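You operate a simulated robot arm through the tools that you are given. There is no shell and no other tool. Be economical: measure what you need, move in short steps, check, and stop when the job is done.

You are at the controls of a simulated two-armed robot. One attempt, no reset.

JOB
Take the bare bracket and leave it on the low shelf of the fitting cart. Put the orange bracket on the plate on the top of the pick bench. Close the large drawer. Close the green bin lid that stands open. Open the limits door, turn the up dial to 1 m and shut the door again. Take the black divider on the shelf of the gear bench and put it away on the foam shelf. Close the green lid. Fetch the strainer from the back of the wash panel and set it in the inside of the clean tray. Do these in any order. Set down upright: bare bracket, orange bracket, strainer.

It is judged by the outcome, as a careful person would: the job done as asked, and still so three seconds after it is handed in. It fails if anything else is knocked over, pushed out of place, dropped, spilled or broken. A push-on lid holds only when it is set on centred and level and pressed home; a screw cap is set on level and turned clockwise until tight.

ROBOT AND FRAMES
Two 7-joint arms with fingered hands on one trunk, on a base that drives. Base frame: it is fixed to the floor where the robot stands at the start and does not move with it; the origin is under the middle of the robot, x ahead of it, y to its left, z up. Readings come in cm, degrees, newtons and seconds.
The left shoulder is at the start at [5.4, 15.8, 106.9], the right one opposite. With the tool pointing down near the work surface each hand reaches from about 10 to 66 cm from the robot's upright axis, wherever it stands, measured 20 degrees to its own side. Places, roughly: bare bracket (9x8x9 cm) [50, 0, 90]; black divider (12x8x2 cm) [-640, 680, 40]; foam shelf [-430, -160, 140]; green bin lid [60, 260, 110]; green lid [-1210, 840, 70]; inside of the clean tray (17x15 cm) [-1440, 758, 80]; large drawer [30, 200, 70]; limits door [-300, 180, 70]; low shelf of the fitting cart [-300, 80, 20]; orange bracket (9x6x6 cm) [50, 160, 90]; plate [50, 125, 75]; strainer (6x6x9 cm) [-1190, 760, 80]; up dial [-300, 170, 70]. Payload 4 kg a hand.
The tool frame of a hand sits at the grasp point between the pads (the TCP): z along the fingers, y along the line on which they close. The tips reach 3 cm beyond it. The gripper opens to 10.4 cm. The gripper's body begins 3.5 cm behind the TCP. The gripper is a hand of 4 fingers: y runs from the thumb to the fingers, the wrist lies at [-1.5, -10.4, -17.8] in the tool frame, and closing takes about 1.5 s.
Orientation is told as [roll, pitch, yaw] about the base's x, y, z axes, in that order, counted from this pose: with the fingers straight down and the wrist toward the robot, the tool's x, y and z point along [0, 1, 0], [1, 0, 0] and [0, 0, -1] of the base frame.

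CONTROLS
- The arms move only by the tool jog_arm. It takes "left_commands", "right_commands" or both (then of equal length, played together; a hand with none holds still); each is one flat list of numbers, 7 for each row, row after row: the shift along the tool's x, y, z in cm, then the turn, a rotation vector about the tool's x, y, z in degrees, then the opening, from 0 (shut) to 1 (fully open). In form: [dx, dy, dz, rx, ry, rz, claw, dx, dy, dz, rx, ry, rz, claw, ...]. A call has 1 to 8 rows; each row shifts and turns the commanded pose from where the row before left it, along the tool's axes as they then stand. A row lasts 0.2 s, in which the tool goes at most 5 cm and 8.6 degrees; a call with a longer step from one row to the next is refused whole, and so is a gripper value outside its range. A pose out of reach is approached as far as the arm can. The call stops where the force on the tool passes 40 N (or 10 N more than at its start, if that is more) or the arm is blocked; 0.2 s more then pass. Each finger travels about 4.5 cm/s and halts on what it meets, pressing with about 27 N; the grip force reading is that of the motor and also rises with nothing between the fingers. The clock runs only during rows and for 0.2 s after the last one: add rows that do not move to give the fingers time. It gives the time, the measured TCP pose, the force on the tool (base axes), the opening and the grip force at its end, in the units of the frame above (readings bear some noise), with the torque about the TCP (base axes, N m) and any sound that the robot's microphone picked up, and new pictures: "views" is both (left out), scene, wrist or none (wrist: the cameras of the hands that moved).
- Cameras (640 x 400 px; columns grow to the right, rows downward): "scene" is now at [14.02, -0.82, 127.22]; the picture's right is [-0.07, -1.00, 0.00], its down [-0.29, 0.02, -0.96] and it looks along [0.95, -0.06, -0.29] (base axes); focal length 278 px, centre (320, 200). "left" rides on the left gripper at [-6.1, -9.2, -13.1] in its tool frame; the picture's right is [-0.81, -0.28, 0.52], its down [0.53, -0.71, 0.45] and it looks along [0.24, 0.64, 0.73] (tool axes); focal length 275 px, centre (320, 200). "right" rides on the right gripper at [6.1, -9.2, -13] in its tool frame; the picture's right is [-0.81, 0.27, -0.52], its down [-0.53, -0.71, 0.46] and it looks along [-0.24, 0.65, 0.72] (tool axes); focal length 275 px, centre (320, 200). There is no depth. A picture from a camera that has moved, and an enlarged one, comes with that camera's place and axes in the base frame and with its lens.
- move_column(by): slides the trunk up (or, below 0, down) by that many cm; the arms and the scene camera ride with it, the base frame stays. It gives what a move gives, with no picture.
- steer(legs): drives the robot by 1 to 6 legs, each [ahead, turn to the left] in cm and degrees, along the robot's own axes; the way and the turn of a leg run together, so that a leg with both is an arc; at most 150 cm and 180 degrees a leg. The arms and the cameras ride along, it lands a little off, and it stops where it bumps. It gives what a move gives, and a new picture of the scene camera.
- grasp_type(shape, hand): the hand has 4 fingers and takes this shape, open, in about a second: jaw (thumb against the fingers, like two jaws); tri (thumb and two fingers); tip (a fingertip pinch); poke (one finger out to press); point (the index stretched); flat (the hand flat); cup (the hand cupped); fist (a fist). The gripper value then closes the fingers along that shape, each until it touches; the sizes above hold for jaw. It gives what a move gives, with no picture.
- head_to(pan, tilt): turns the head with the scene camera to pan (to the left, within 80 degrees either way) and tilt (down, from -29 to 69), counted from straight ahead of the robot. It gives what a move gives, and a new picture of the scene camera.
- zoom(camera, box): a new picture of the part [left, top, right, bottom] of that camera's present view, enlarged. The clock stands still meanwhile.
- job_done(): hands the job in; it is judged then, once.

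Go step by step. Nothing tells you exact positions but the pictures and the camera data: compare them with the known pose of the tool, close in by small moves and look again before you grip or let go. The budget is 207 turns and 260 pictures, counting those below and the enlarged ones. Unless the task says otherwise, let go and move clear before handing in.

The tools are called as a command line: name --argument value ..., lists and objects as JSON in quotes. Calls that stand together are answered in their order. jog_arm: Moves the arms, as the interface text tells. Its arguments: {"type":"object","properties":{"left_commands":{"type":"array","items":{"type":"number"}},"right_commands":{"type":"array","items":{"type":"number"}},"views":{"type":"string","enum":["both","scene","wrist","none"]}},"required":[]} The other tools are called the same way: move_column (by) slides the trunk up or down; grasp_type (shape, hand) gives the hand a shape; steer (legs) drives the base; head_to (pan, tilt) turns the head that bears the scene camera; zoom (camera, box) takes an enlarged picture of a part of a camera's view; job_done () hands the job in.

At the start:

```text
clock: 0.0
left_ee_pos: [35.77, 13.95, 117.48]
left_tcp_rot: [0.1, 0.0, 0.1]
left_contact_force: [-0.4, 0.2, 0.4]
left_ft_torque: [0.0, 0.02, 0.01]
left_grip_width: 10.34
left_grip_force: 0.0
left_shape: jaw
right_ee_pos: [34.6, -16.88, 117.7]
right_tcp_rot: [0.1, 0.1, 0.0]
right_contact_force: [-0.6, 0.3, 0.2]
right_ft_torque: [-0.02, -0.05, -0.03]
right_grip_width: 10.35
right_grip_force: 0.0
right_shape: jaw
trunk travel left (down, up): [-27.5, 23.2]
robot x, y, heading: [0.11, -0.34, -0.2]
head pan, tilt: [-3.7, 16.2]
```

scene: 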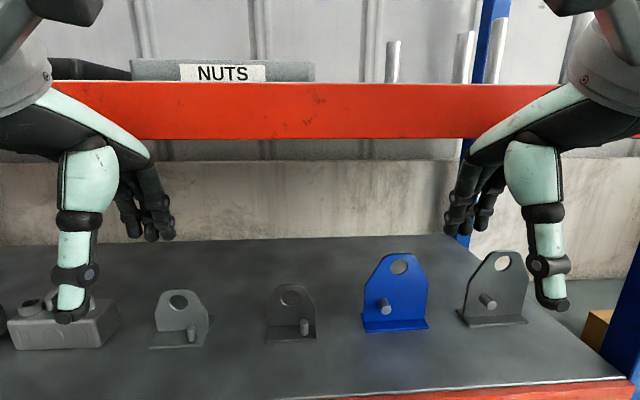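
right: 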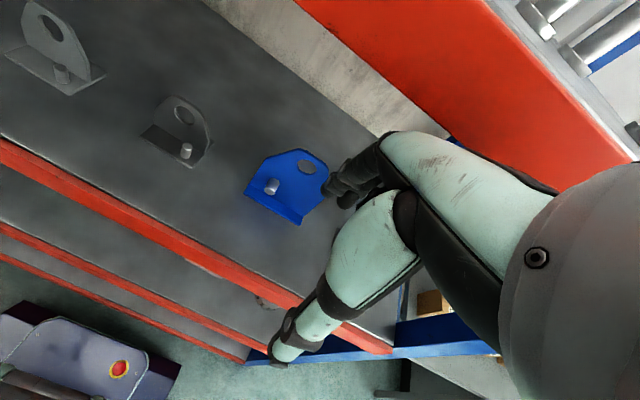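
left: 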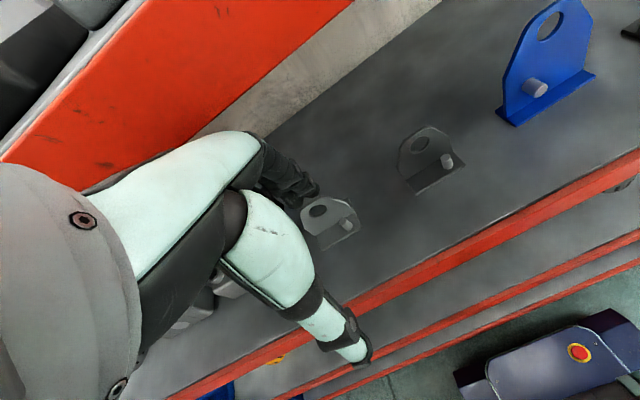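

I see several brackets on the bench in front; I need to tell which is the bare one. I zoom in to compare them.

zoom --camera "scene" --box '[120, 240, 340, 378]'

zoom --camera "scene" --box '[340, 230, 560, 368]'

head_to --pan 60 --tilt 25

```text
2.90 times, centred on (230, 309) of scene
camera zoom: at [14.02, -0.82, 127.22], right [-0.07, -1.0, 0.0], down [-0.29, 0.02, -0.96], along [0.95, -0.06, -0.29], focal length 807 px, centre (581, -116)
```

zoom: 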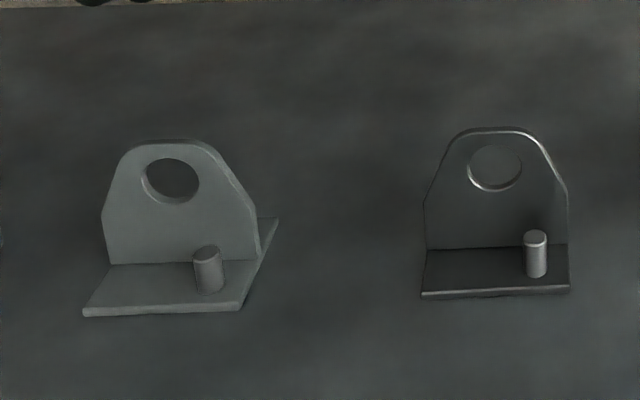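

```text
2.90 times, centred on (450, 299) of scene
camera zoom: at [14.02, -0.82, 127.22], right [-0.07, -1.0, 0.0], down [-0.29, 0.02, -0.96], along [0.95, -0.06, -0.29], focal length 807 px, centre (-57, -87)
```

zoom: 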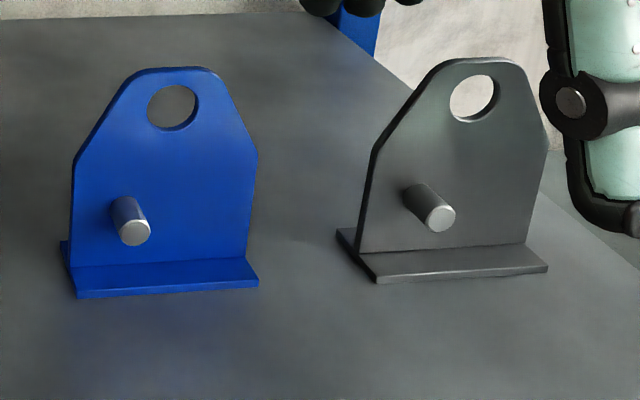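

```text
clock: 1.3
left_ee_pos: [34.38, 13.86, 117.85]
left_tcp_rot: [0.1, -0.7, 0.1]
left_contact_force: [0.4, -0.1, 0.2]
left_ft_torque: [0.03, 0.01, 0.02]
left_grip_width: 10.37
left_grip_force: 0.1
left_shape: jaw
right_ee_pos: [33.07, -16.7, 118.16]
right_tcp_rot: [-0.1, -0.8, 0.0]
right_contact_force: [0.1, 0.4, -0.5]
right_ft_torque: [0.0, 0.0, 0.0]
right_grip_width: 10.38
right_grip_force: 0.0
right_shape: jaw
trunk travel left (down, up): [-27.5, 23.2]
robot x, y, heading: [0.07, 0.09, -0.1]
head pan, tilt: [60.0, 25.0]
camera scene: at [9.25, 7.77, 125.86], right [0.87, -0.5, -0.01], down [-0.22, -0.37, -0.9], along [0.45, 0.78, -0.43], focal length 278 px, centre (320, 200)
```

scene: 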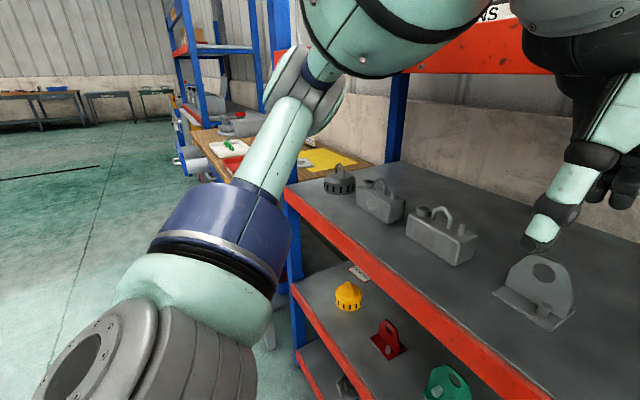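

The bare bracket is the second from left, bare metal, about [58, 2] with the bench top near z 89. A beam overhead limits height, so I lower the left hand in front and move it in through the gap beside the bracket.

jog_arm --left_commands '[-0.4, 0, 4.37, 0, 0, 0, 1, -0.5, 0, 4.37, 0, 0, 0, 1, -0.5, 0, 4.37, 0, 0, 0, 1, -0.5, 0, 4.37, 0, 0, 0, 1, -0.5, 0, 4.37, 0, 0, 0, 1, 0, 4, 0, 0, 0, 0, 1, 0, 4, 0, 0, 0, 0, 1]' --views "wrist"

head_to --pan 0 --tilt 35

```text
clock: 2.9
left_ee_pos: [45.59, 10.34, 97.43]
left_tcp_rot: [0.1, -0.6, 0.1]
left_contact_force: [0.1, -0.9, 0.5]
left_ft_torque: [0.0, 0.05, -0.01]
left_grip_width: 10.4
left_grip_force: 0.0
left_shape: jaw
left hand out of reach, approached as far as the arm can: row 4, 5
right_ee_pos: [33.28, -16.9, 118.08]
right_tcp_rot: [-0.1, -0.6, 0.0]
right_contact_force: [-0.4, 0.3, 0.3]
right_ft_torque: [0.0, 0.01, -0.01]
right_grip_width: 10.39
right_grip_force: 0.1
right_shape: jaw
trunk travel left (down, up): [-27.5, 23.2]
robot x, y, heading: [-0.14, -0.04, 0.0]
head pan, tilt: [60.0, 25.0]
camera left: at [36.32, 4.29, 110.3], right [-0.27, -0.81, -0.52], down [-0.71, 0.53, -0.46], along [0.65, 0.25, -0.72], focal length 275 px, centre (320, 200)
```

left: 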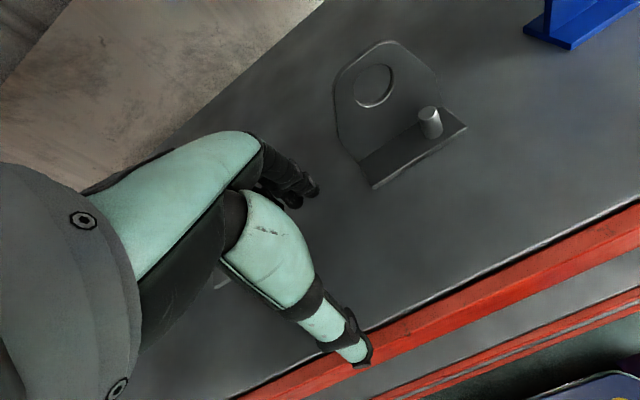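

```text
clock: 4.2
left_ee_pos: [45.43, 10.46, 97.39]
left_tcp_rot: [0.0, -0.7, 0.1]
left_contact_force: [0.1, -1.1, -0.7]
left_ft_torque: [-0.01, -0.02, 0.0]
left_grip_width: 10.39
left_grip_force: 0.1
left_shape: jaw
right_ee_pos: [33.09, -16.8, 118.13]
right_tcp_rot: [-0.1, -0.7, 0.0]
right_contact_force: [1.2, -0.1, 0.2]
right_ft_torque: [-0.02, -0.02, -0.01]
right_grip_width: 10.4
right_grip_force: 0.0
right_shape: jaw
trunk travel left (down, up): [-27.5, 23.2]
robot x, y, heading: [0.15, -0.04, -0.1]
head pan, tilt: [0.0, 35.0]
camera scene: at [13.47, -0.2, 124.22], right [0.0, -1.0, 0.0], down [-0.58, 0.0, -0.81], along [0.81, 0.0, -0.58], focal length 278 px, centre (320, 200)
```

scene: 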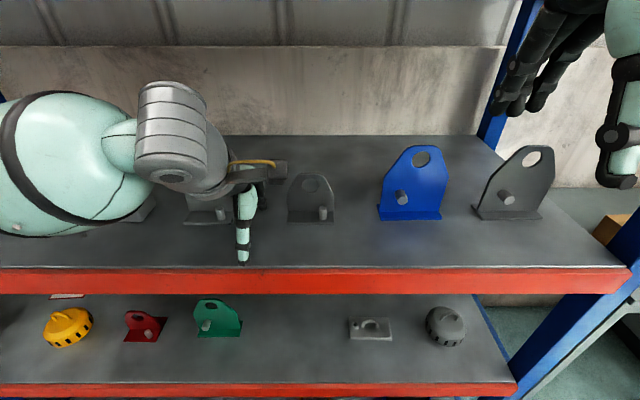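

The arm came in well; bracket's upright plate is at x≈56.6, y≈1.5, top z≈98. I move forward through the gap to its left side and check.

jog_arm --left_commands '[0.5, 3.7, 0.1, 0, 0, 0, 1, 0.3, 3.7, 0.1, 0, 0, 0, 1, 0, 3.7, 0.1, 0, 0, 0, 1, 0, 0, 0, 0, 0, 0, 1]'

```text
clock: 5.2
left_ee_pos: [56.47, 11.19, 97.37]
left_tcp_rot: [0.1, -0.7, 0.0]
left_contact_force: [0.1, 0.2, -0.3]
left_ft_torque: [-0.01, 0.01, 0.0]
left_grip_width: 10.37
left_grip_force: 0.1
left_shape: jaw
right_ee_pos: [33.2, -16.85, 118.13]
right_tcp_rot: [-0.1, -0.7, 0.0]
right_contact_force: [0.1, 0.1, -0.4]
right_ft_torque: [0.04, 0.01, 0.0]
right_grip_width: 10.39
right_grip_force: 0.0
right_shape: jaw
trunk travel left (down, up): [-27.5, 23.2]
robot x, y, heading: [0.16, 0.21, -0.1]
head pan, tilt: [0.0, 35.0]
camera scene: at [13.44, -0.18, 124.23], right [0.0, -1.0, 0.0], down [-0.58, 0.0, -0.81], along [0.81, 0.0, -0.58], focal length 278 px, centre (320, 200)
camera left: at [47.14, 5.07, 110.23], right [-0.27, -0.81, -0.52], down [-0.71, 0.53, -0.46], along [0.65, 0.24, -0.72], focal length 275 px, centre (320, 200)
```

scene: 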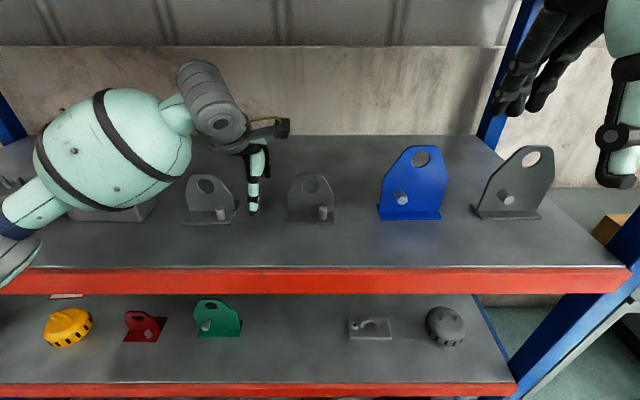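
left: 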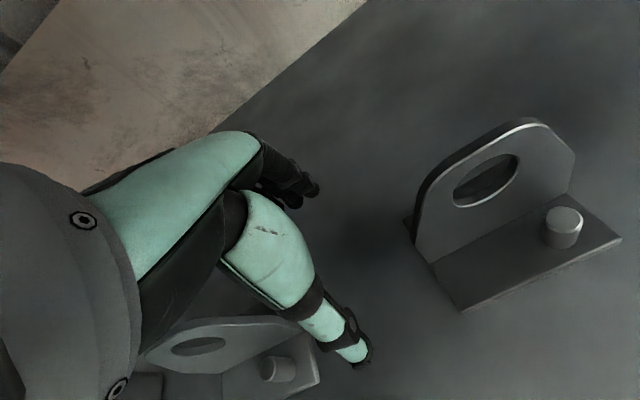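

The plate is at x≈55.8 and spans y 5.6 to -3.4. I slide the hand sideways over it.

jog_arm --left_commands '[-3.3, -0.3, 0.3, 0, 0, 0, 1, -3.3, -0.3, 0.3, 0, 0, 0, 1, -3.3, 0, 0.4, 0, 0, 0, 1, 0, 0, 0, 0, 0, 0, 1]'

```text
clock: 6.2
left_ee_pos: [55.66, 1.15, 96.62]
left_tcp_rot: [0.0, -0.8, 0.1]
left_contact_force: [0.9, -0.4, 0.4]
left_ft_torque: [-0.01, 0.0, 0.01]
left_grip_width: 10.4
left_grip_force: 0.2
left_shape: jaw
right_ee_pos: [32.97, -16.73, 118.25]
right_tcp_rot: [-0.1, -0.7, 0.0]
right_contact_force: [0.9, -0.2, -1.4]
right_ft_torque: [-0.01, 0.01, -0.01]
right_grip_width: 10.38
right_grip_force: 0.2
right_shape: jaw
trunk travel left (down, up): [-27.5, 23.2]
robot x, y, heading: [0.0, -0.17, -0.0]
head pan, tilt: [0.0, 35.0]
camera scene: at [13.31, -0.27, 124.25], right [0.0, -1.0, 0.0], down [-0.58, 0.0, -0.81], along [0.81, 0.0, -0.58], focal length 278 px, centre (320, 200)
camera left: at [46.38, -5.02, 109.37], right [-0.27, -0.81, -0.52], down [-0.71, 0.53, -0.47], along [0.65, 0.25, -0.71], focal length 275 px, centre (320, 200)
```

scene: 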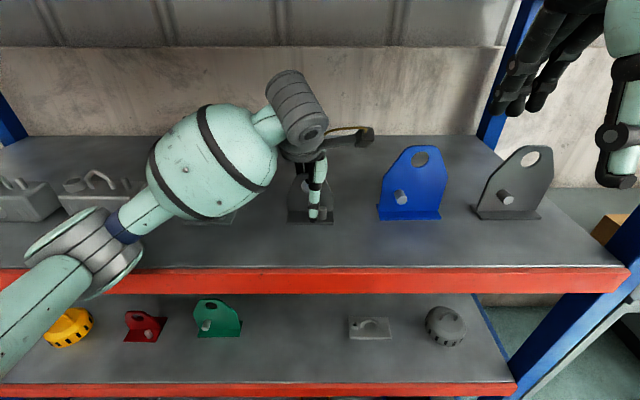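
left: 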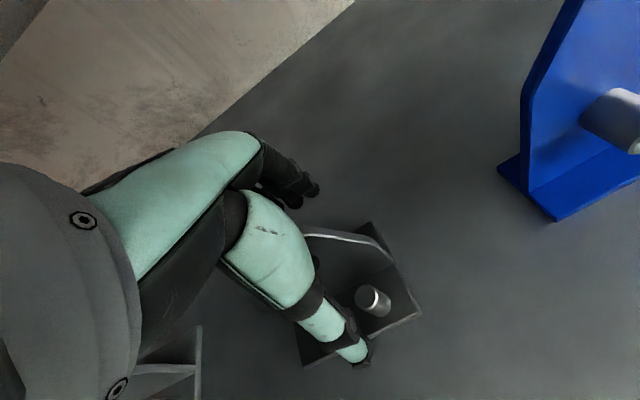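

The plate is between thumb and fingers, the stud clear of the thumb. I close and wait.

jog_arm --left_commands '[0, 0, 0, 0, 0, 0, 0.5, 0, 0, 0, 0, 0, 0, 0.2, 0, 0, 0, 0, 0, 0, 0, 0, 0, 0, 0, 0, 0, 0, 0, 0, 0, 0, 0, 0, 0, 0, 0, 0, 0, 0, 0, 0, 0, 0, 0, 0, 0, 0, 0, 0, 0, 0, 0, 0, 0, 0]'

```text
clock: 8.0
left_ee_pos: [55.64, 1.1, 96.34]
left_tcp_rot: [0.2, -0.7, 0.0]
left_contact_force: [-0.5, 0.1, -0.2]
left_ft_torque: [0.04, -0.01, 0.0]
left_grip_width: 0.69
left_grip_force: 26.7
left_shape: jaw
right_ee_pos: [33.09, -17.0, 118.21]
right_tcp_rot: [0.0, -0.8, -0.1]
right_contact_force: [0.6, 0.2, 0.8]
right_ft_torque: [-0.01, -0.01, 0.0]
right_grip_width: 10.36
right_grip_force: 0.0
right_shape: jaw
trunk travel left (down, up): [-27.5, 23.2]
robot x, y, heading: [0.11, -0.22, 0.3]
head pan, tilt: [0.0, 35.0]
camera scene: at [13.32, -0.34, 124.25], right [0.0, -1.0, 0.0], down [-0.58, 0.0, -0.81], along [0.81, 0.0, -0.58], focal length 278 px, centre (320, 200)
camera left: at [46.38, -5.05, 109.31], right [-0.27, -0.81, -0.52], down [-0.71, 0.53, -0.46], along [0.65, 0.25, -0.72], focal length 275 px, centre (320, 200)
```

scene: 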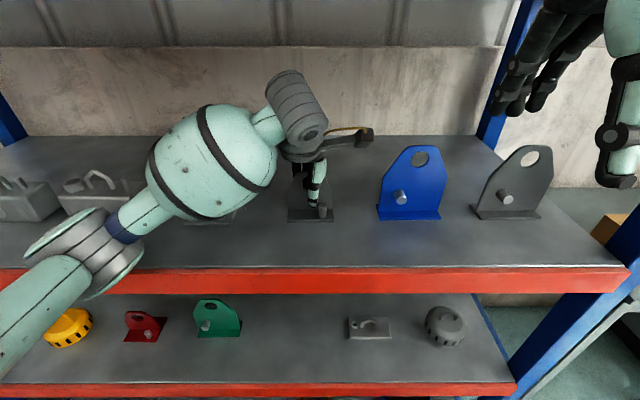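
left: 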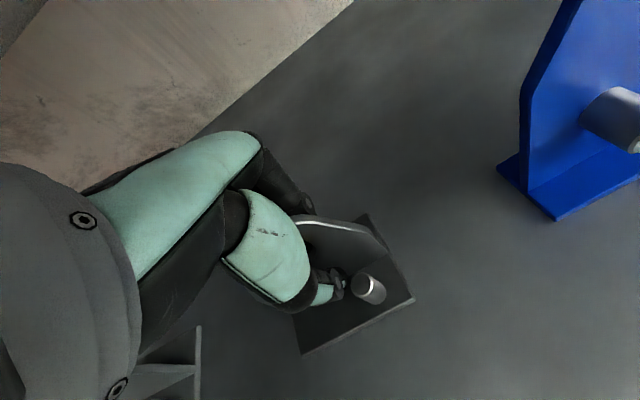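

Gripped (0.7 cm). I lift 2 cm and withdraw straight back.

jog_arm --left_commands '[0, 0, -2, 0, 0, 0, 0, 0, -4, 0, 0, 0, 0, 0, 0, -4.5, 0, 0, 0, 0, 0, 0, -4.5, 0, 0, 0, 0, 0, 0, -4.5, 0, 0, 0, 0, 0, 0, -4.5, 0, 0, 0, 0, 0, 1, 0, -2, 0, 0, 0, 0, 2, 0, -2, 0, 0, 0, 0]'

```text
clock: 9.8
left_ee_pos: [33.52, 4.58, 102.14]
left_tcp_rot: [0.1, -0.6, -0.1]
left_contact_force: [0.2, 0.8, -4.7]
left_ft_torque: [-0.02, -0.06, 0.0]
left_grip_width: 0.65
left_grip_force: 27.4
left_shape: jaw
right_ee_pos: [33.17, -16.66, 118.2]
right_tcp_rot: [-0.3, -0.6, 0.0]
right_contact_force: [0.0, 0.2, -0.5]
right_ft_torque: [0.0, 0.01, -0.01]
right_grip_width: 10.35
right_grip_force: 0.1
right_shape: jaw
trunk travel left (down, up): [-27.5, 23.2]
robot x, y, heading: [0.15, 0.1, 0.0]
head pan, tilt: [0.0, 35.0]
camera scene: at [13.51, -0.09, 124.22], right [0.0, -1.0, 0.0], down [-0.58, 0.0, -0.81], along [0.81, 0.0, -0.58], focal length 278 px, centre (320, 200)
camera left: at [24.16, -1.61, 114.96], right [-0.27, -0.81, -0.52], down [-0.71, 0.53, -0.46], along [0.65, 0.24, -0.72], focal length 275 px, centre (320, 200)
```

scene: 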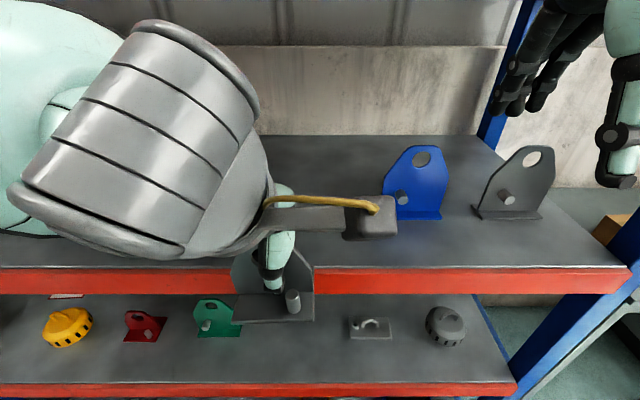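
left: 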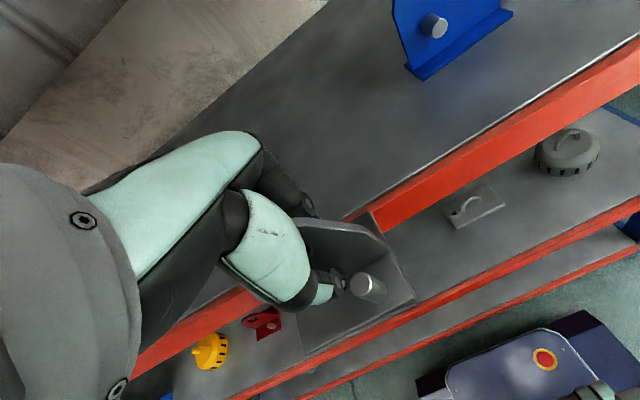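

Bracket is in hand. I'll take it first to the cart at [-300, 80]; I back off and turn around.

steer --legs '[[-50, 0], [0, 165]]'

head_to --pan 0 --tilt 15

```text
clock: 21.1
left_ee_pos: [-84.31, 1.24, 102.12]
left_tcp_rot: [0.0, -0.7, 170.1]
left_contact_force: [0.0, -0.6, -5.4]
left_ft_torque: [0.06, 0.04, 0.01]
left_grip_width: 0.64
left_grip_force: 27.2
left_shape: jaw
right_ee_pos: [-80.17, 21.99, 118.21]
right_tcp_rot: [-0.1, -0.7, 169.9]
right_contact_force: [-0.6, -0.5, 0.1]
right_ft_torque: [0.0, -0.01, -0.02]
right_grip_width: 10.4
right_grip_force: 0.1
right_shape: jaw
trunk travel left (down, up): [-27.5, 23.2]
robot x, y, heading: [-50.01, 1.51, 169.6]
head pan, tilt: [0.0, 35.0]
camera scene: at [-63.45, 3.98, 124.22], right [0.18, 0.98, 0.0], down [0.58, -0.1, -0.81], along [-0.8, 0.14, -0.58], focal length 278 px, centre (320, 200)
```

scene: 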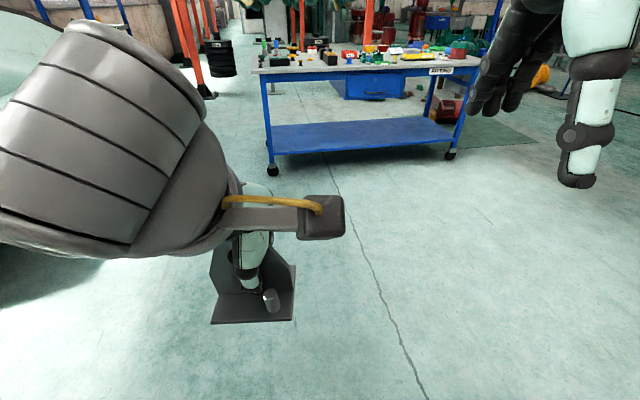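

```text
clock: 22.0
left_ee_pos: [-83.22, 0.97, 102.42]
left_tcp_rot: [0.1, -1.5, 170.0]
left_contact_force: [-0.3, 0.5, -4.6]
left_ft_torque: [0.02, 0.06, -0.02]
left_grip_width: 0.59
left_grip_force: 27.0
left_shape: jaw
right_ee_pos: [-78.85, 21.77, 118.61]
right_tcp_rot: [0.0, -1.4, 169.9]
right_contact_force: [0.4, -0.3, 0.9]
right_ft_torque: [0.01, -0.02, 0.01]
right_grip_width: 10.4
right_grip_force: 0.1
right_shape: jaw
trunk travel left (down, up): [-27.5, 23.2]
robot x, y, heading: [-50.28, 1.82, 170.1]
head pan, tilt: [0.0, 15.0]
camera scene: at [-64.0, 4.09, 127.41], right [0.18, 0.98, 0.0], down [0.27, -0.05, -0.96], along [-0.95, 0.17, -0.27], focal length 278 px, centre (320, 200)
```

scene: 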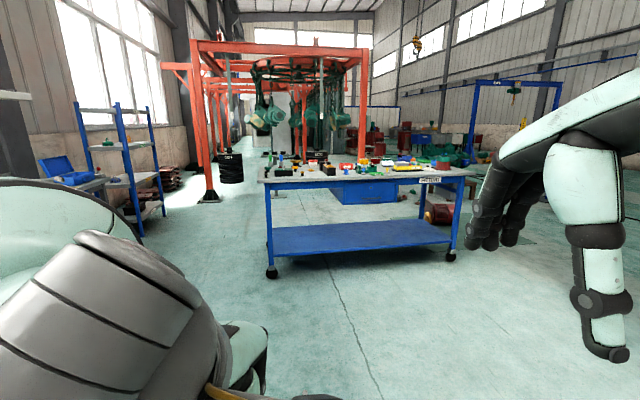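

The fitting cart with its empty blue low shelf is ahead: front edge at x≈-287, shelf at z≈20, spanning y 0–170. I drive to face its middle.

steer --legs '[[0, -15], [100, 0], [98, 0], [0, 25]]'

move_column --by -27

head_to --pan 0 --tilt 40

```text
clock: 35.1
left_ee_pos: [-264.74, 86.11, 102.42]
left_tcp_rot: [0.3, -1.2, 178.8]
left_contact_force: [0.2, 0.8, -5.0]
left_ft_torque: [0.06, 0.08, -0.01]
left_grip_width: 0.64
left_grip_force: 26.6
left_shape: jaw
right_ee_pos: [-263.61, 107.29, 118.49]
right_tcp_rot: [-0.1, -1.5, 178.6]
right_contact_force: [0.3, 0.4, -0.3]
right_ft_torque: [-0.01, 0.03, -0.02]
right_grip_width: 10.4
right_grip_force: 0.1
right_shape: jaw
trunk travel left (down, up): [-27.5, 23.2]
robot x, y, heading: [-232.05, 92.03, 178.4]
head pan, tilt: [0.0, 15.0]
camera scene: at [-246.13, 92.25, 127.41], right [0.03, 1.0, 0.0], down [0.27, -0.01, -0.96], along [-0.96, 0.02, -0.27], focal length 278 px, centre (320, 200)
```

scene: 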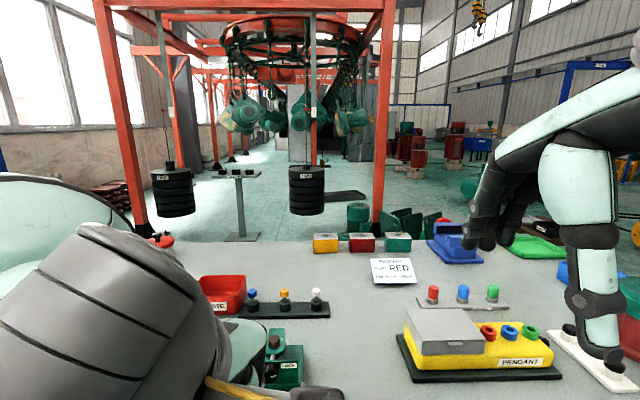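

```text
clock: 37.9
left_ee_pos: [-261.6, 87.95, 77.95]
left_tcp_rot: [1.9, -5.9, 177.8]
left_contact_force: [-1.3, 0.8, -5.1]
left_ft_torque: [0.01, 0.04, 0.02]
left_grip_width: 0.63
left_grip_force: 26.8
left_shape: jaw
right_ee_pos: [-259.92, 109.23, 92.4]
right_tcp_rot: [1.3, -3.4, 178.4]
right_contact_force: [-0.7, 0.2, 0.0]
right_ft_torque: [-0.02, -0.06, 0.02]
right_grip_width: 10.4
right_grip_force: 0.1
right_shape: jaw
trunk travel left (down, up): [-0.5, 50.2]
robot x, y, heading: [-232.12, 91.92, 178.5]
head pan, tilt: [0.0, 15.0]
```

```text
clock: 38.8
left_ee_pos: [-262.03, 88.05, 78.15]
left_tcp_rot: [2.0, -6.0, 178.0]
left_contact_force: [-0.2, -0.5, -6.3]
left_ft_torque: [0.04, 0.04, 0.02]
left_grip_width: 0.58
left_grip_force: 27.0
left_shape: jaw
right_ee_pos: [-260.25, 109.25, 92.29]
right_tcp_rot: [1.3, -3.4, 178.4]
right_contact_force: [-0.3, 0.3, 0.0]
right_ft_torque: [0.01, 0.0, 0.0]
right_grip_width: 10.39
right_grip_force: 0.0
right_shape: jaw
trunk travel left (down, up): [-0.5, 50.2]
robot x, y, heading: [-231.74, 92.15, 178.6]
head pan, tilt: [0.0, 40.0]
camera scene: at [-240.49, 94.3, 97.07], right [0.03, 1.0, -0.03], down [0.62, -0.04, -0.79], along [-0.79, 0.0, -0.62], focal length 278 px, centre (320, 200)
```

scene: 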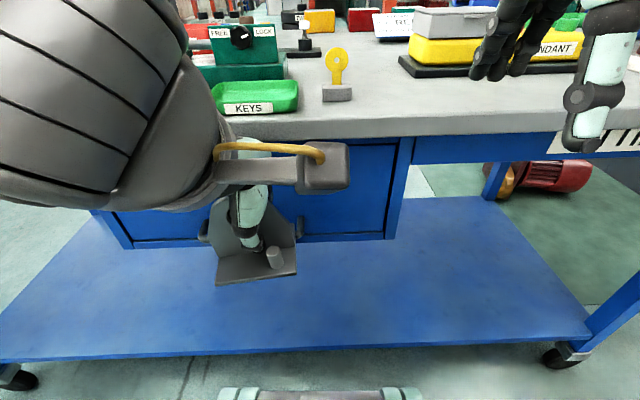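

The shelf's front edge is at x≈-275; a drawer hangs over the middle, so I'll place right of it near y≈135 where headroom is larger. I shift the base sideways.

steer --legs '[[-42, 0], [0, -50], [58, 0], [0, 51]]'

```text
clock: 46.4
left_ee_pos: [-239.13, 147.45, 77.29]
left_tcp_rot: [2.0, -2.7, 126.7]
left_contact_force: [0.3, -0.4, -6.0]
left_ft_torque: [0.07, 0.0, -0.01]
left_grip_width: 0.61
left_grip_force: 27.3
left_shape: jaw
right_ee_pos: [-222.17, 158.97, 91.97]
right_tcp_rot: [1.0, -2.8, 127.7]
right_contact_force: [-0.1, 0.1, 0.9]
right_ft_torque: [0.07, -0.01, 0.03]
right_grip_width: 10.39
right_grip_force: 0.1
right_shape: jaw
trunk travel left (down, up): [-0.5, 50.2]
robot x, y, heading: [-216.88, 126.18, 128.3]
head pan, tilt: [0.0, 40.0]
stopped in leg 3: the robot was blocked; the commanded pose is now the measured one
camera scene: at [-220.49, 133.58, 97.14], right [0.78, 0.62, -0.02], down [0.37, -0.49, -0.79], along [-0.5, 0.61, -0.62], focal length 278 px, centre (320, 200)
```

scene: 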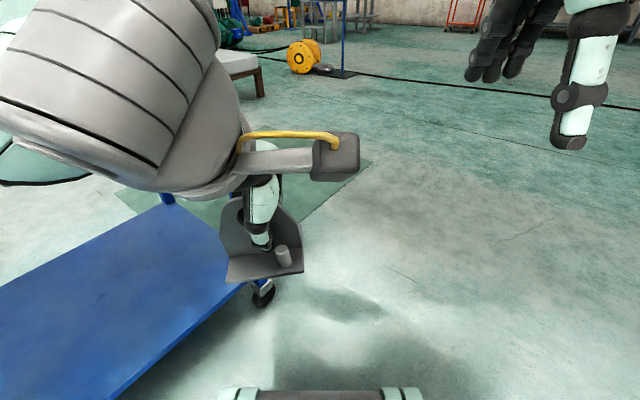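

The left elbow met something on the way; the cart seems unmoved. I back off and take a wider path.

steer --legs '[[-30, 0], [0, -38], [38, 0], [0, 90]]'

```text
clock: 57.2
left_ee_pos: [-230.18, 134.77, 75.91]
left_tcp_rot: [0.8, -0.6, 178.0]
left_contact_force: [0.9, 0.2, -5.9]
left_ft_torque: [0.03, 0.05, 0.02]
left_grip_width: 0.61
left_grip_force: 27.0
left_shape: jaw
right_ee_pos: [-228.49, 154.86, 91.66]
right_tcp_rot: [-0.3, -1.7, 178.6]
right_contact_force: [-0.3, -0.5, -0.2]
right_ft_torque: [0.0, 0.02, 0.02]
right_grip_width: 10.41
right_grip_force: 0.1
right_shape: jaw
trunk travel left (down, up): [-0.5, 50.2]
robot x, y, heading: [-197.5, 141.61, 179.0]
head pan, tilt: [0.0, 40.0]
camera scene: at [-210.4, 141.35, 96.53], right [0.02, 1.0, 0.0], down [0.65, -0.01, -0.76], along [-0.76, 0.01, -0.65], focal length 278 px, centre (320, 200)
```

scene: 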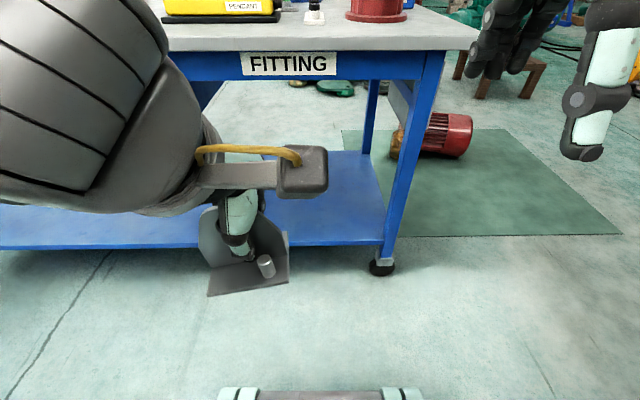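

Now squarely facing the FITTING cart's right part. I extend and lower the left hand before closing in.

jog_arm --left_commands '[0, 4.6, 0, 0, 0, 0, 0, 0, 4.6, 0, 0, 0, 0, 0, 0, 4.6, 0, 0, 0, 0, 0, 0, 0, 4.6, 0, 0, 0, 0, 0, 0, 4.6, 0, 0, 0, 0, 0, 0, 4.6, 0, 0, 0, 0, 0, 0, 4.6, 0, 0, 0, 0, 0, 0, 4.6, 0, 0, 0, 0]' --views "none"

jog_arm --left_commands '[0, 0, 4.6, 0, 0, 0, 0, 0, 0, 4.6, 0, 0, 0, 0, 0, 0, 4, 0, 0, 0, 0, 0, 0, 0, 0, 0, 0, 0]' --views "scene"

```text
clock: 59.0
left_ee_pos: [-243.64, 134.54, 53.72]
left_tcp_rot: [0.8, -1.3, 177.9]
left_contact_force: [0.2, -0.5, -5.6]
left_ft_torque: [0.04, 0.03, -0.01]
left_grip_width: 0.61
left_grip_force: 27.1
left_shape: jaw
right_ee_pos: [-227.37, 155.05, 91.94]
right_tcp_rot: [-0.4, -2.4, 178.5]
right_contact_force: [0.7, -0.1, -0.7]
right_ft_torque: [0.0, 0.0, 0.01]
right_grip_width: 10.41
right_grip_force: 0.1
right_shape: jaw
trunk travel left (down, up): [-0.5, 50.2]
robot x, y, heading: [-197.47, 141.44, 178.7]
head pan, tilt: [0.0, 40.0]
```

```text
clock: 60.0
left_ee_pos: [-243.83, 134.36, 40.26]
left_tcp_rot: [0.8, -1.4, 178.0]
left_contact_force: [-0.3, -0.1, -6.3]
left_ft_torque: [0.01, 0.04, 0.01]
left_grip_width: 0.62
left_grip_force: 27.1
left_shape: jaw
right_ee_pos: [-227.44, 154.9, 91.94]
right_tcp_rot: [-0.2, -2.4, 178.6]
right_contact_force: [-0.1, 0.9, 0.6]
right_ft_torque: [0.02, 0.0, 0.0]
right_grip_width: 10.39
right_grip_force: 0.0
right_shape: jaw
trunk travel left (down, up): [-0.5, 50.2]
robot x, y, heading: [-197.85, 141.56, 178.8]
head pan, tilt: [0.0, 40.0]
camera scene: at [-210.42, 141.35, 96.53], right [0.02, 1.0, 0.0], down [0.65, -0.01, -0.76], along [-0.76, 0.01, -0.65], focal length 278 px, centre (320, 200)
```

scene: 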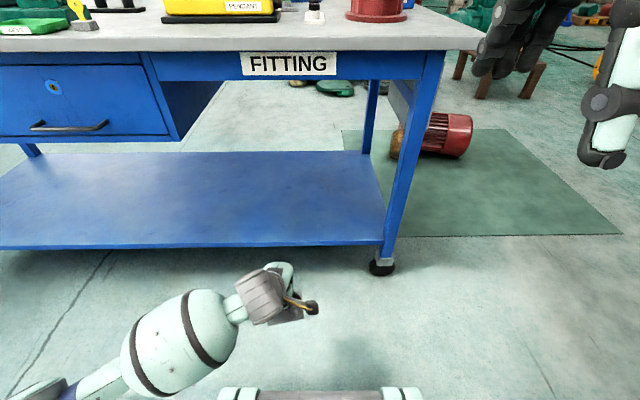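

Clear path; I drive ahead so the bracket hangs over the shelf edge.

steer --legs '[[33, 0]]'

```text
clock: 62.3
left_ee_pos: [-276.74, 135.1, 40.16]
left_tcp_rot: [0.8, -1.3, 177.8]
left_contact_force: [-0.4, -0.7, -5.4]
left_ft_torque: [0.02, 0.02, 0.01]
left_grip_width: 0.61
left_grip_force: 27.1
left_shape: jaw
right_ee_pos: [-260.25, 155.71, 91.99]
right_tcp_rot: [-0.3, -2.4, 178.3]
right_contact_force: [0.1, 0.1, -1.1]
right_ft_torque: [-0.01, -0.01, 0.0]
right_grip_width: 10.39
right_grip_force: 0.0
right_shape: jaw
trunk travel left (down, up): [-0.5, 50.2]
robot x, y, heading: [-230.26, 142.17, 179.0]
head pan, tilt: [0.0, 40.0]
camera scene: at [-243.3, 142.0, 96.52], right [0.02, 1.0, 0.0], down [0.65, -0.01, -0.76], along [-0.76, 0.02, -0.65], focal length 278 px, centre (320, 200)
```

scene: 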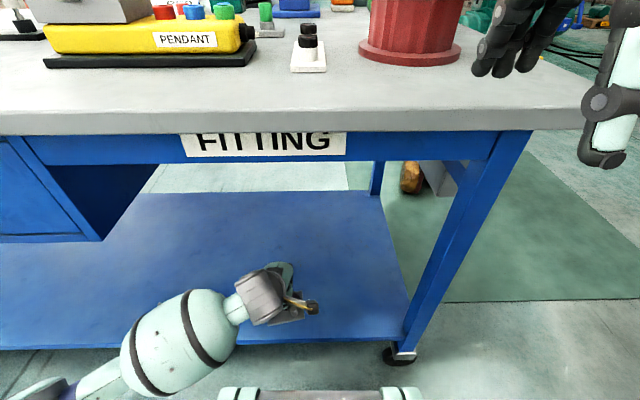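

The hand is over the shelf edge. I reach 9 cm further in and lower to just above the shelf.

jog_arm --left_commands '[0, 4.5, 0, 0, 0, 0, 0, 0, 4.5, 0, 0, 0, 0, 0, 0, 0, 4, 0, 0, 0, 0, 0, 0, 4, 0, 0, 0, 0, 0, 0, 1.5, 0, 0, 0, 0, 0, 0, 0, 0, 0, 0, 0]'

```text
clock: 63.7
left_ee_pos: [-285.53, 135.26, 31.54]
left_tcp_rot: [0.7, -2.0, 177.8]
left_contact_force: [-0.2, 0.2, -6.0]
left_ft_torque: [-0.03, 0.01, -0.01]
left_grip_width: 0.61
left_grip_force: 26.8
left_shape: jaw
right_ee_pos: [-259.07, 155.64, 92.36]
right_tcp_rot: [-0.3, -3.1, 178.3]
right_contact_force: [0.5, -0.1, 0.9]
right_ft_torque: [0.02, -0.01, 0.01]
right_grip_width: 10.41
right_grip_force: 0.0
right_shape: jaw
trunk travel left (down, up): [-0.5, 50.2]
robot x, y, heading: [-230.38, 141.75, 178.7]
head pan, tilt: [0.0, 40.0]
camera scene: at [-243.24, 142.0, 96.53], right [0.02, 1.0, 0.0], down [0.65, -0.01, -0.76], along [-0.76, 0.02, -0.65], focal length 278 px, centre (320, 200)
camera left: at [-275.77, 141.17, 44.13], right [0.29, 0.79, -0.54], down [0.68, -0.57, -0.47], along [-0.68, -0.23, -0.7], focal length 275 px, centre (320, 200)
```

scene: 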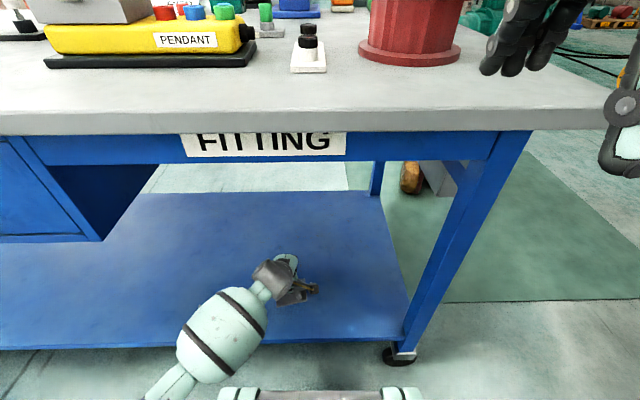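
left: 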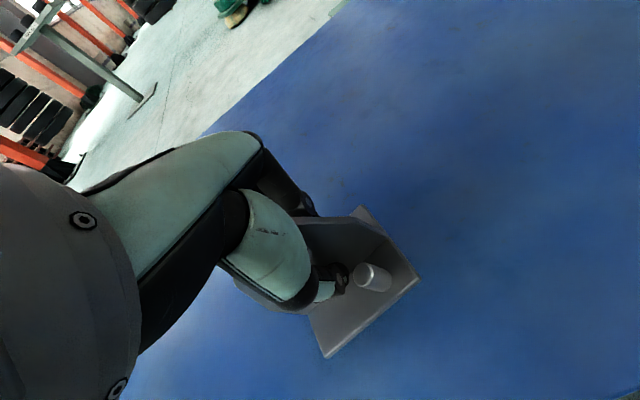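

Bracket hovers a few cm over the shelf. I lower in small steps till contact.

jog_arm --left_commands '[0, 0, 1, 0, 0, 0, 0, 0, 0, 1, 0, 0, 0, 0, 0, 0, 0.7, 0, 0, 0, 0, 0, 0, 0.5, 0, 0, 0, 0, 0, 0, 0.5, 0, 0, 0, 0, 0, 0, 0.5, 0, 0, 0, 0, 0, 0, 0, 0, 0, 0, 0]' --views "wrist"

```text
clock: 65.3
left_ee_pos: [-285.7, 135.4, 27.44]
left_tcp_rot: [0.8, -2.0, 177.7]
left_contact_force: [-0.6, 1.4, -1.9]
left_ft_torque: [-0.12, -0.02, 0.01]
left_grip_width: 0.6
left_grip_force: 26.9
left_shape: jaw
right_ee_pos: [-259.09, 155.66, 92.38]
right_tcp_rot: [-0.3, -3.1, 178.3]
right_contact_force: [-0.4, 0.6, -0.4]
right_ft_torque: [-0.02, 0.03, 0.03]
right_grip_width: 10.41
right_grip_force: 0.1
right_shape: jaw
trunk travel left (down, up): [-0.5, 50.2]
robot x, y, heading: [-230.12, 141.93, 178.7]
head pan, tilt: [0.0, 40.0]
camera left: at [-275.84, 141.22, 40.03], right [0.29, 0.79, -0.54], down [0.68, -0.57, -0.47], along [-0.68, -0.23, -0.7], focal length 275 px, centre (320, 200)
```

left: 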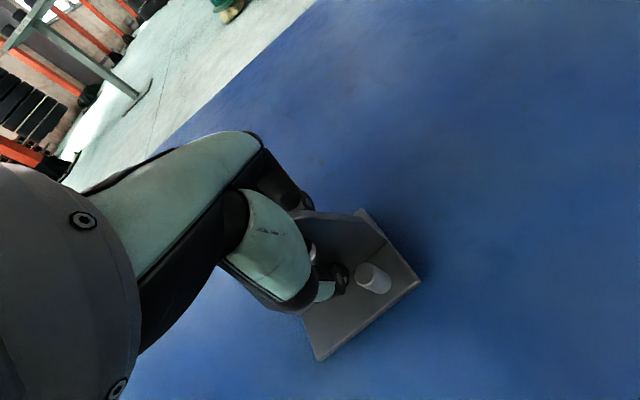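

Contact has begun. I settle 0.4 cm more, then open and look.

jog_arm --left_commands '[0, 0, 0.4, 0, 0, 0, 0, 0, 0, 0, 0, 0, 0, 0.2, 0, 0, 0, 0, 0, 0, 0.5, 0, 0, 0, 0, 0, 0, 0.8, 0, 0, 0, 0, 0, 0, 1, 0, 0, 0, 0, 0, 0, 1, 0, 0, 0, 0, 0, 0, 1, 0, 0, 0, 0, 0, 0, 1]' --views "wrist"

```text
clock: 67.1
left_ee_pos: [-285.63, 135.24, 26.99]
left_tcp_rot: [0.8, -2.1, 177.8]
left_contact_force: [0.2, -0.2, -0.4]
left_ft_torque: [-0.01, -0.01, -0.05]
left_grip_width: 10.32
left_grip_force: 0.0
left_shape: jaw
right_ee_pos: [-259.07, 155.75, 92.36]
right_tcp_rot: [-0.3, -3.2, 178.3]
right_contact_force: [0.4, -1.0, 0.6]
right_ft_torque: [0.03, -0.01, 0.01]
right_grip_width: 10.38
right_grip_force: 0.0
right_shape: jaw
trunk travel left (down, up): [-0.5, 50.2]
robot x, y, heading: [-230.59, 142.18, 178.9]
head pan, tilt: [0.0, 40.0]
camera left: at [-275.82, 141.22, 39.59], right [0.29, 0.79, -0.54], down [0.68, -0.57, -0.47], along [-0.68, -0.23, -0.7], focal length 275 px, centre (320, 200)
```

left: 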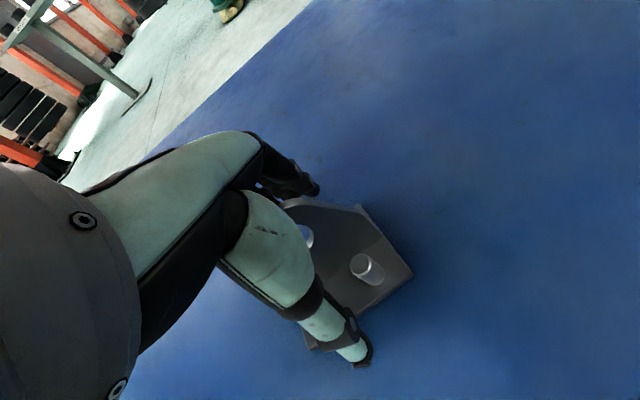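

Released and standing. I lift straight up 8 cm, then withdraw and look.

jog_arm --left_commands '[0, 0, -2.5, 0, 0, 0, 1, 0, 0, -3, 0, 0, 0, 1, 0, 0, -3, 0, 0, 0, 1, 0, -4.5, 0, 0, 0, 0, 1, 0, -4.5, 0, 0, 0, 0, 1, 0, -4.5, 0, 0, 0, 0, 1, 0, -4.5, 0, 0, 0, 0, 1, 0, 0, -4, 0, 0, 0, 1]' --views "scene"

zoom --camera "scene" --box '[220, 200, 420, 325]'

```text
clock: 68.4
left_ee_pos: [-279.89, 125.39, 37.54]
left_tcp_rot: [3.8, -6.3, -171.5]
left_contact_force: [0.2, -0.1, 0.4]
left_ft_torque: [0.05, 0.03, 0.01]
left_grip_width: 10.37
left_grip_force: 0.0
left_shape: jaw
right_ee_pos: [-257.86, 155.69, 92.72]
right_tcp_rot: [-0.3, -4.1, 178.3]
right_contact_force: [0.7, 0.3, 0.4]
right_ft_torque: [0.03, 0.03, 0.03]
right_grip_width: 10.38
right_grip_force: 0.1
right_shape: jaw
trunk travel left (down, up): [-0.5, 50.2]
robot x, y, heading: [-230.42, 141.71, 178.6]
head pan, tilt: [0.0, 40.0]
stopped in row 6 (left hand): the arm was blocked; the commanded pose is now the measured one
camera scene: at [-243.09, 141.97, 96.54], right [0.02, 1.0, 0.0], down [0.65, -0.01, -0.76], along [-0.76, 0.02, -0.65], focal length 278 px, centre (320, 200)
```

scene: 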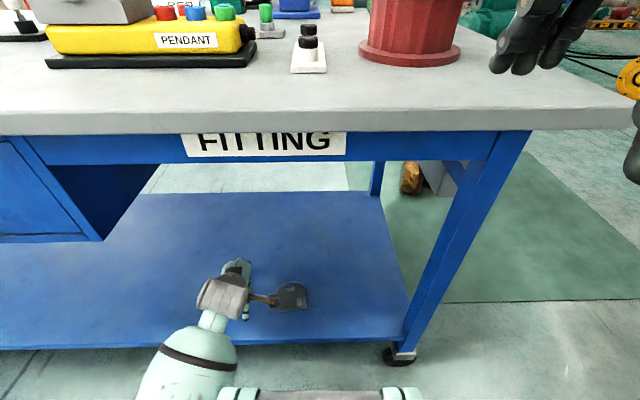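

```text
3.20 times, centred on (320, 262) of scene
camera zoom: at [-243.09, 141.97, 96.54], right [0.02, 1.0, 0.0], down [0.65, -0.01, -0.76], along [-0.76, 0.02, -0.65], focal length 890 px, centre (320, 0)
```

zoom: 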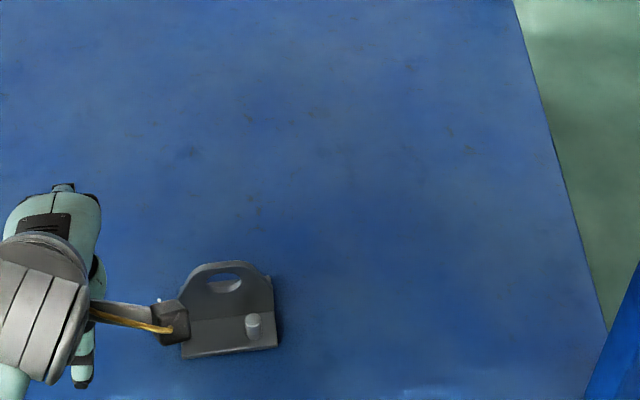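

The bracket stands on the shelf; the arm jammed against itself, so I back the base away instead (finger tips are above the bracket top).

steer --legs '[[-40, 0]]'

move_column --by 27

zoom --camera "scene" --box '[0, 0, 640, 400]'

```text
clock: 71.0
left_ee_pos: [-239.45, 124.34, 37.65]
left_tcp_rot: [3.7, -6.4, -171.3]
left_contact_force: [-0.7, -0.3, 0.9]
left_ft_torque: [0.03, -0.01, -0.03]
left_grip_width: 10.4
left_grip_force: 0.1
left_shape: jaw
right_ee_pos: [-217.59, 154.85, 92.76]
right_tcp_rot: [-0.3, -3.9, 178.6]
right_contact_force: [-0.1, 0.0, -0.7]
right_ft_torque: [-0.01, -0.01, 0.01]
right_grip_width: 10.41
right_grip_force: 0.1
right_shape: jaw
trunk travel left (down, up): [-0.5, 50.2]
robot x, y, heading: [-189.94, 141.36, 179.1]
head pan, tilt: [0.0, 40.0]
camera scene: at [-202.76, 141.17, 96.55], right [0.02, 1.0, 0.0], down [0.65, -0.01, -0.76], along [-0.76, 0.01, -0.65], focal length 278 px, centre (320, 200)
```

scene: 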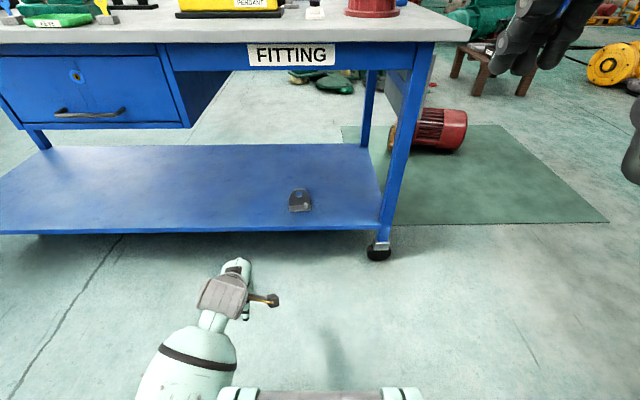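

```text
clock: 73.8
left_ee_pos: [-238.93, 124.36, 65.11]
left_tcp_rot: [3.5, -6.9, -171.3]
left_contact_force: [0.0, 0.5, 0.1]
left_ft_torque: [-0.02, -0.01, -0.01]
left_grip_width: 10.4
left_grip_force: 0.0
left_shape: jaw
right_ee_pos: [-216.77, 154.94, 119.94]
right_tcp_rot: [-0.4, -4.5, 178.5]
right_contact_force: [-0.4, -0.3, -0.7]
right_ft_torque: [-0.02, 0.05, 0.01]
right_grip_width: 10.37
right_grip_force: 0.1
right_shape: jaw
trunk travel left (down, up): [-27.5, 23.2]
robot x, y, heading: [-189.85, 140.79, 179.0]
head pan, tilt: [0.0, 40.0]
```

```text
1.00 times, centred on (320, 200) of scene (not enlarged: the box is as wide or as high as the picture)
camera zoom: at [-203.19, 141.18, 123.47], right [0.02, 1.0, 0.0], down [0.65, -0.01, -0.76], along [-0.76, 0.01, -0.65], focal length 278 px, centre (320, 200)
```

zoom: 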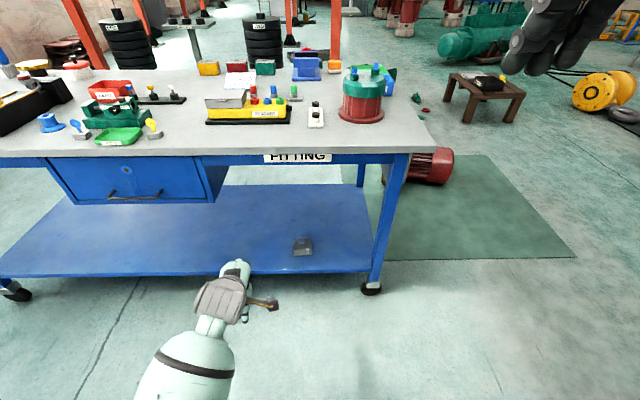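

Bracket delivered. The limits door seems to be on the cart's right (+y) end. I raise and straighten the left arm, then drive around to that end.

jog_arm --left_commands '[0, -1.5, -4.5, 3.4, -1.7, 5, 1, 0, -1.5, -4.5, 3.4, -1.7, 4.7, 1, 0, -1.5, -4.5, 0, 0, 0, 1, 0, -1.5, -4.5, 0, 0, 0, 1, 0, -1.5, -4.5, 0, 0, 0, 1, 0, -1.5, -4.5, 0, 0, 0, 1, 0, -1.5, -4.5, 0, 0, 0, 1, 0, -1.5, -4.5, 0, 0, 0, 1]' --views "none"

steer --legs '[[0, -75], [100, 0], [0, 70], [60, 0], [0, 65]]'

```text
clock: 75.0
left_ee_pos: [-230.03, 114.2, 84.0]
left_tcp_rot: [20.9, 0.6, -176.0]
left_contact_force: [0.6, 0.1, 0.5]
left_ft_torque: [0.0, 0.03, 0.01]
left_grip_width: 10.41
left_grip_force: 0.0
left_shape: jaw
left hand out of reach, approached as far as the arm can: row 5, 6
right_ee_pos: [-215.07, 154.75, 120.26]
right_tcp_rot: [-0.3, -5.5, 178.6]
right_contact_force: [-0.3, 0.1, 0.5]
right_ft_torque: [0.02, 0.01, -0.01]
right_grip_width: 10.4
right_grip_force: 0.1
right_shape: jaw
trunk travel left (down, up): [-27.5, 23.2]
robot x, y, heading: [-190.24, 141.52, 178.8]
head pan, tilt: [0.0, 40.0]
stopped in row 6 (left hand): the arm was blocked; the commanded pose is now the measured one
```

```text
clock: 94.3
left_ee_pos: [-271.86, 199.36, 84.51]
left_tcp_rot: [20.8, -0.6, -116.3]
left_contact_force: [0.8, -0.2, -0.7]
left_ft_torque: [0.0, -0.02, 0.03]
left_grip_width: 10.41
left_grip_force: 0.1
left_shape: jaw
right_ee_pos: [-299.14, 232.87, 120.35]
right_tcp_rot: [-0.4, -5.3, -121.9]
right_contact_force: [-0.4, -1.4, 0.5]
right_ft_torque: [0.01, -0.01, 0.0]
right_grip_width: 10.41
right_grip_force: 0.1
right_shape: jaw
trunk travel left (down, up): [-27.5, 23.2]
robot x, y, heading: [-274.83, 247.35, -121.3]
head pan, tilt: [0.0, 40.0]
camera scene: at [-280.4, 238.25, 123.73], right [-0.85, 0.52, 0.0], down [0.33, 0.54, -0.77], along [-0.4, -0.66, -0.64], focal length 278 px, centre (320, 200)
```

scene: 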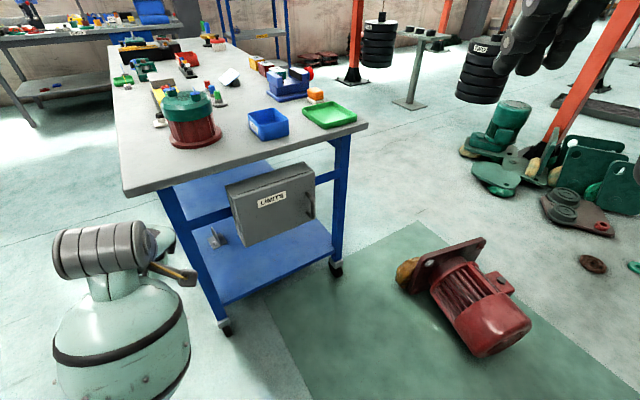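

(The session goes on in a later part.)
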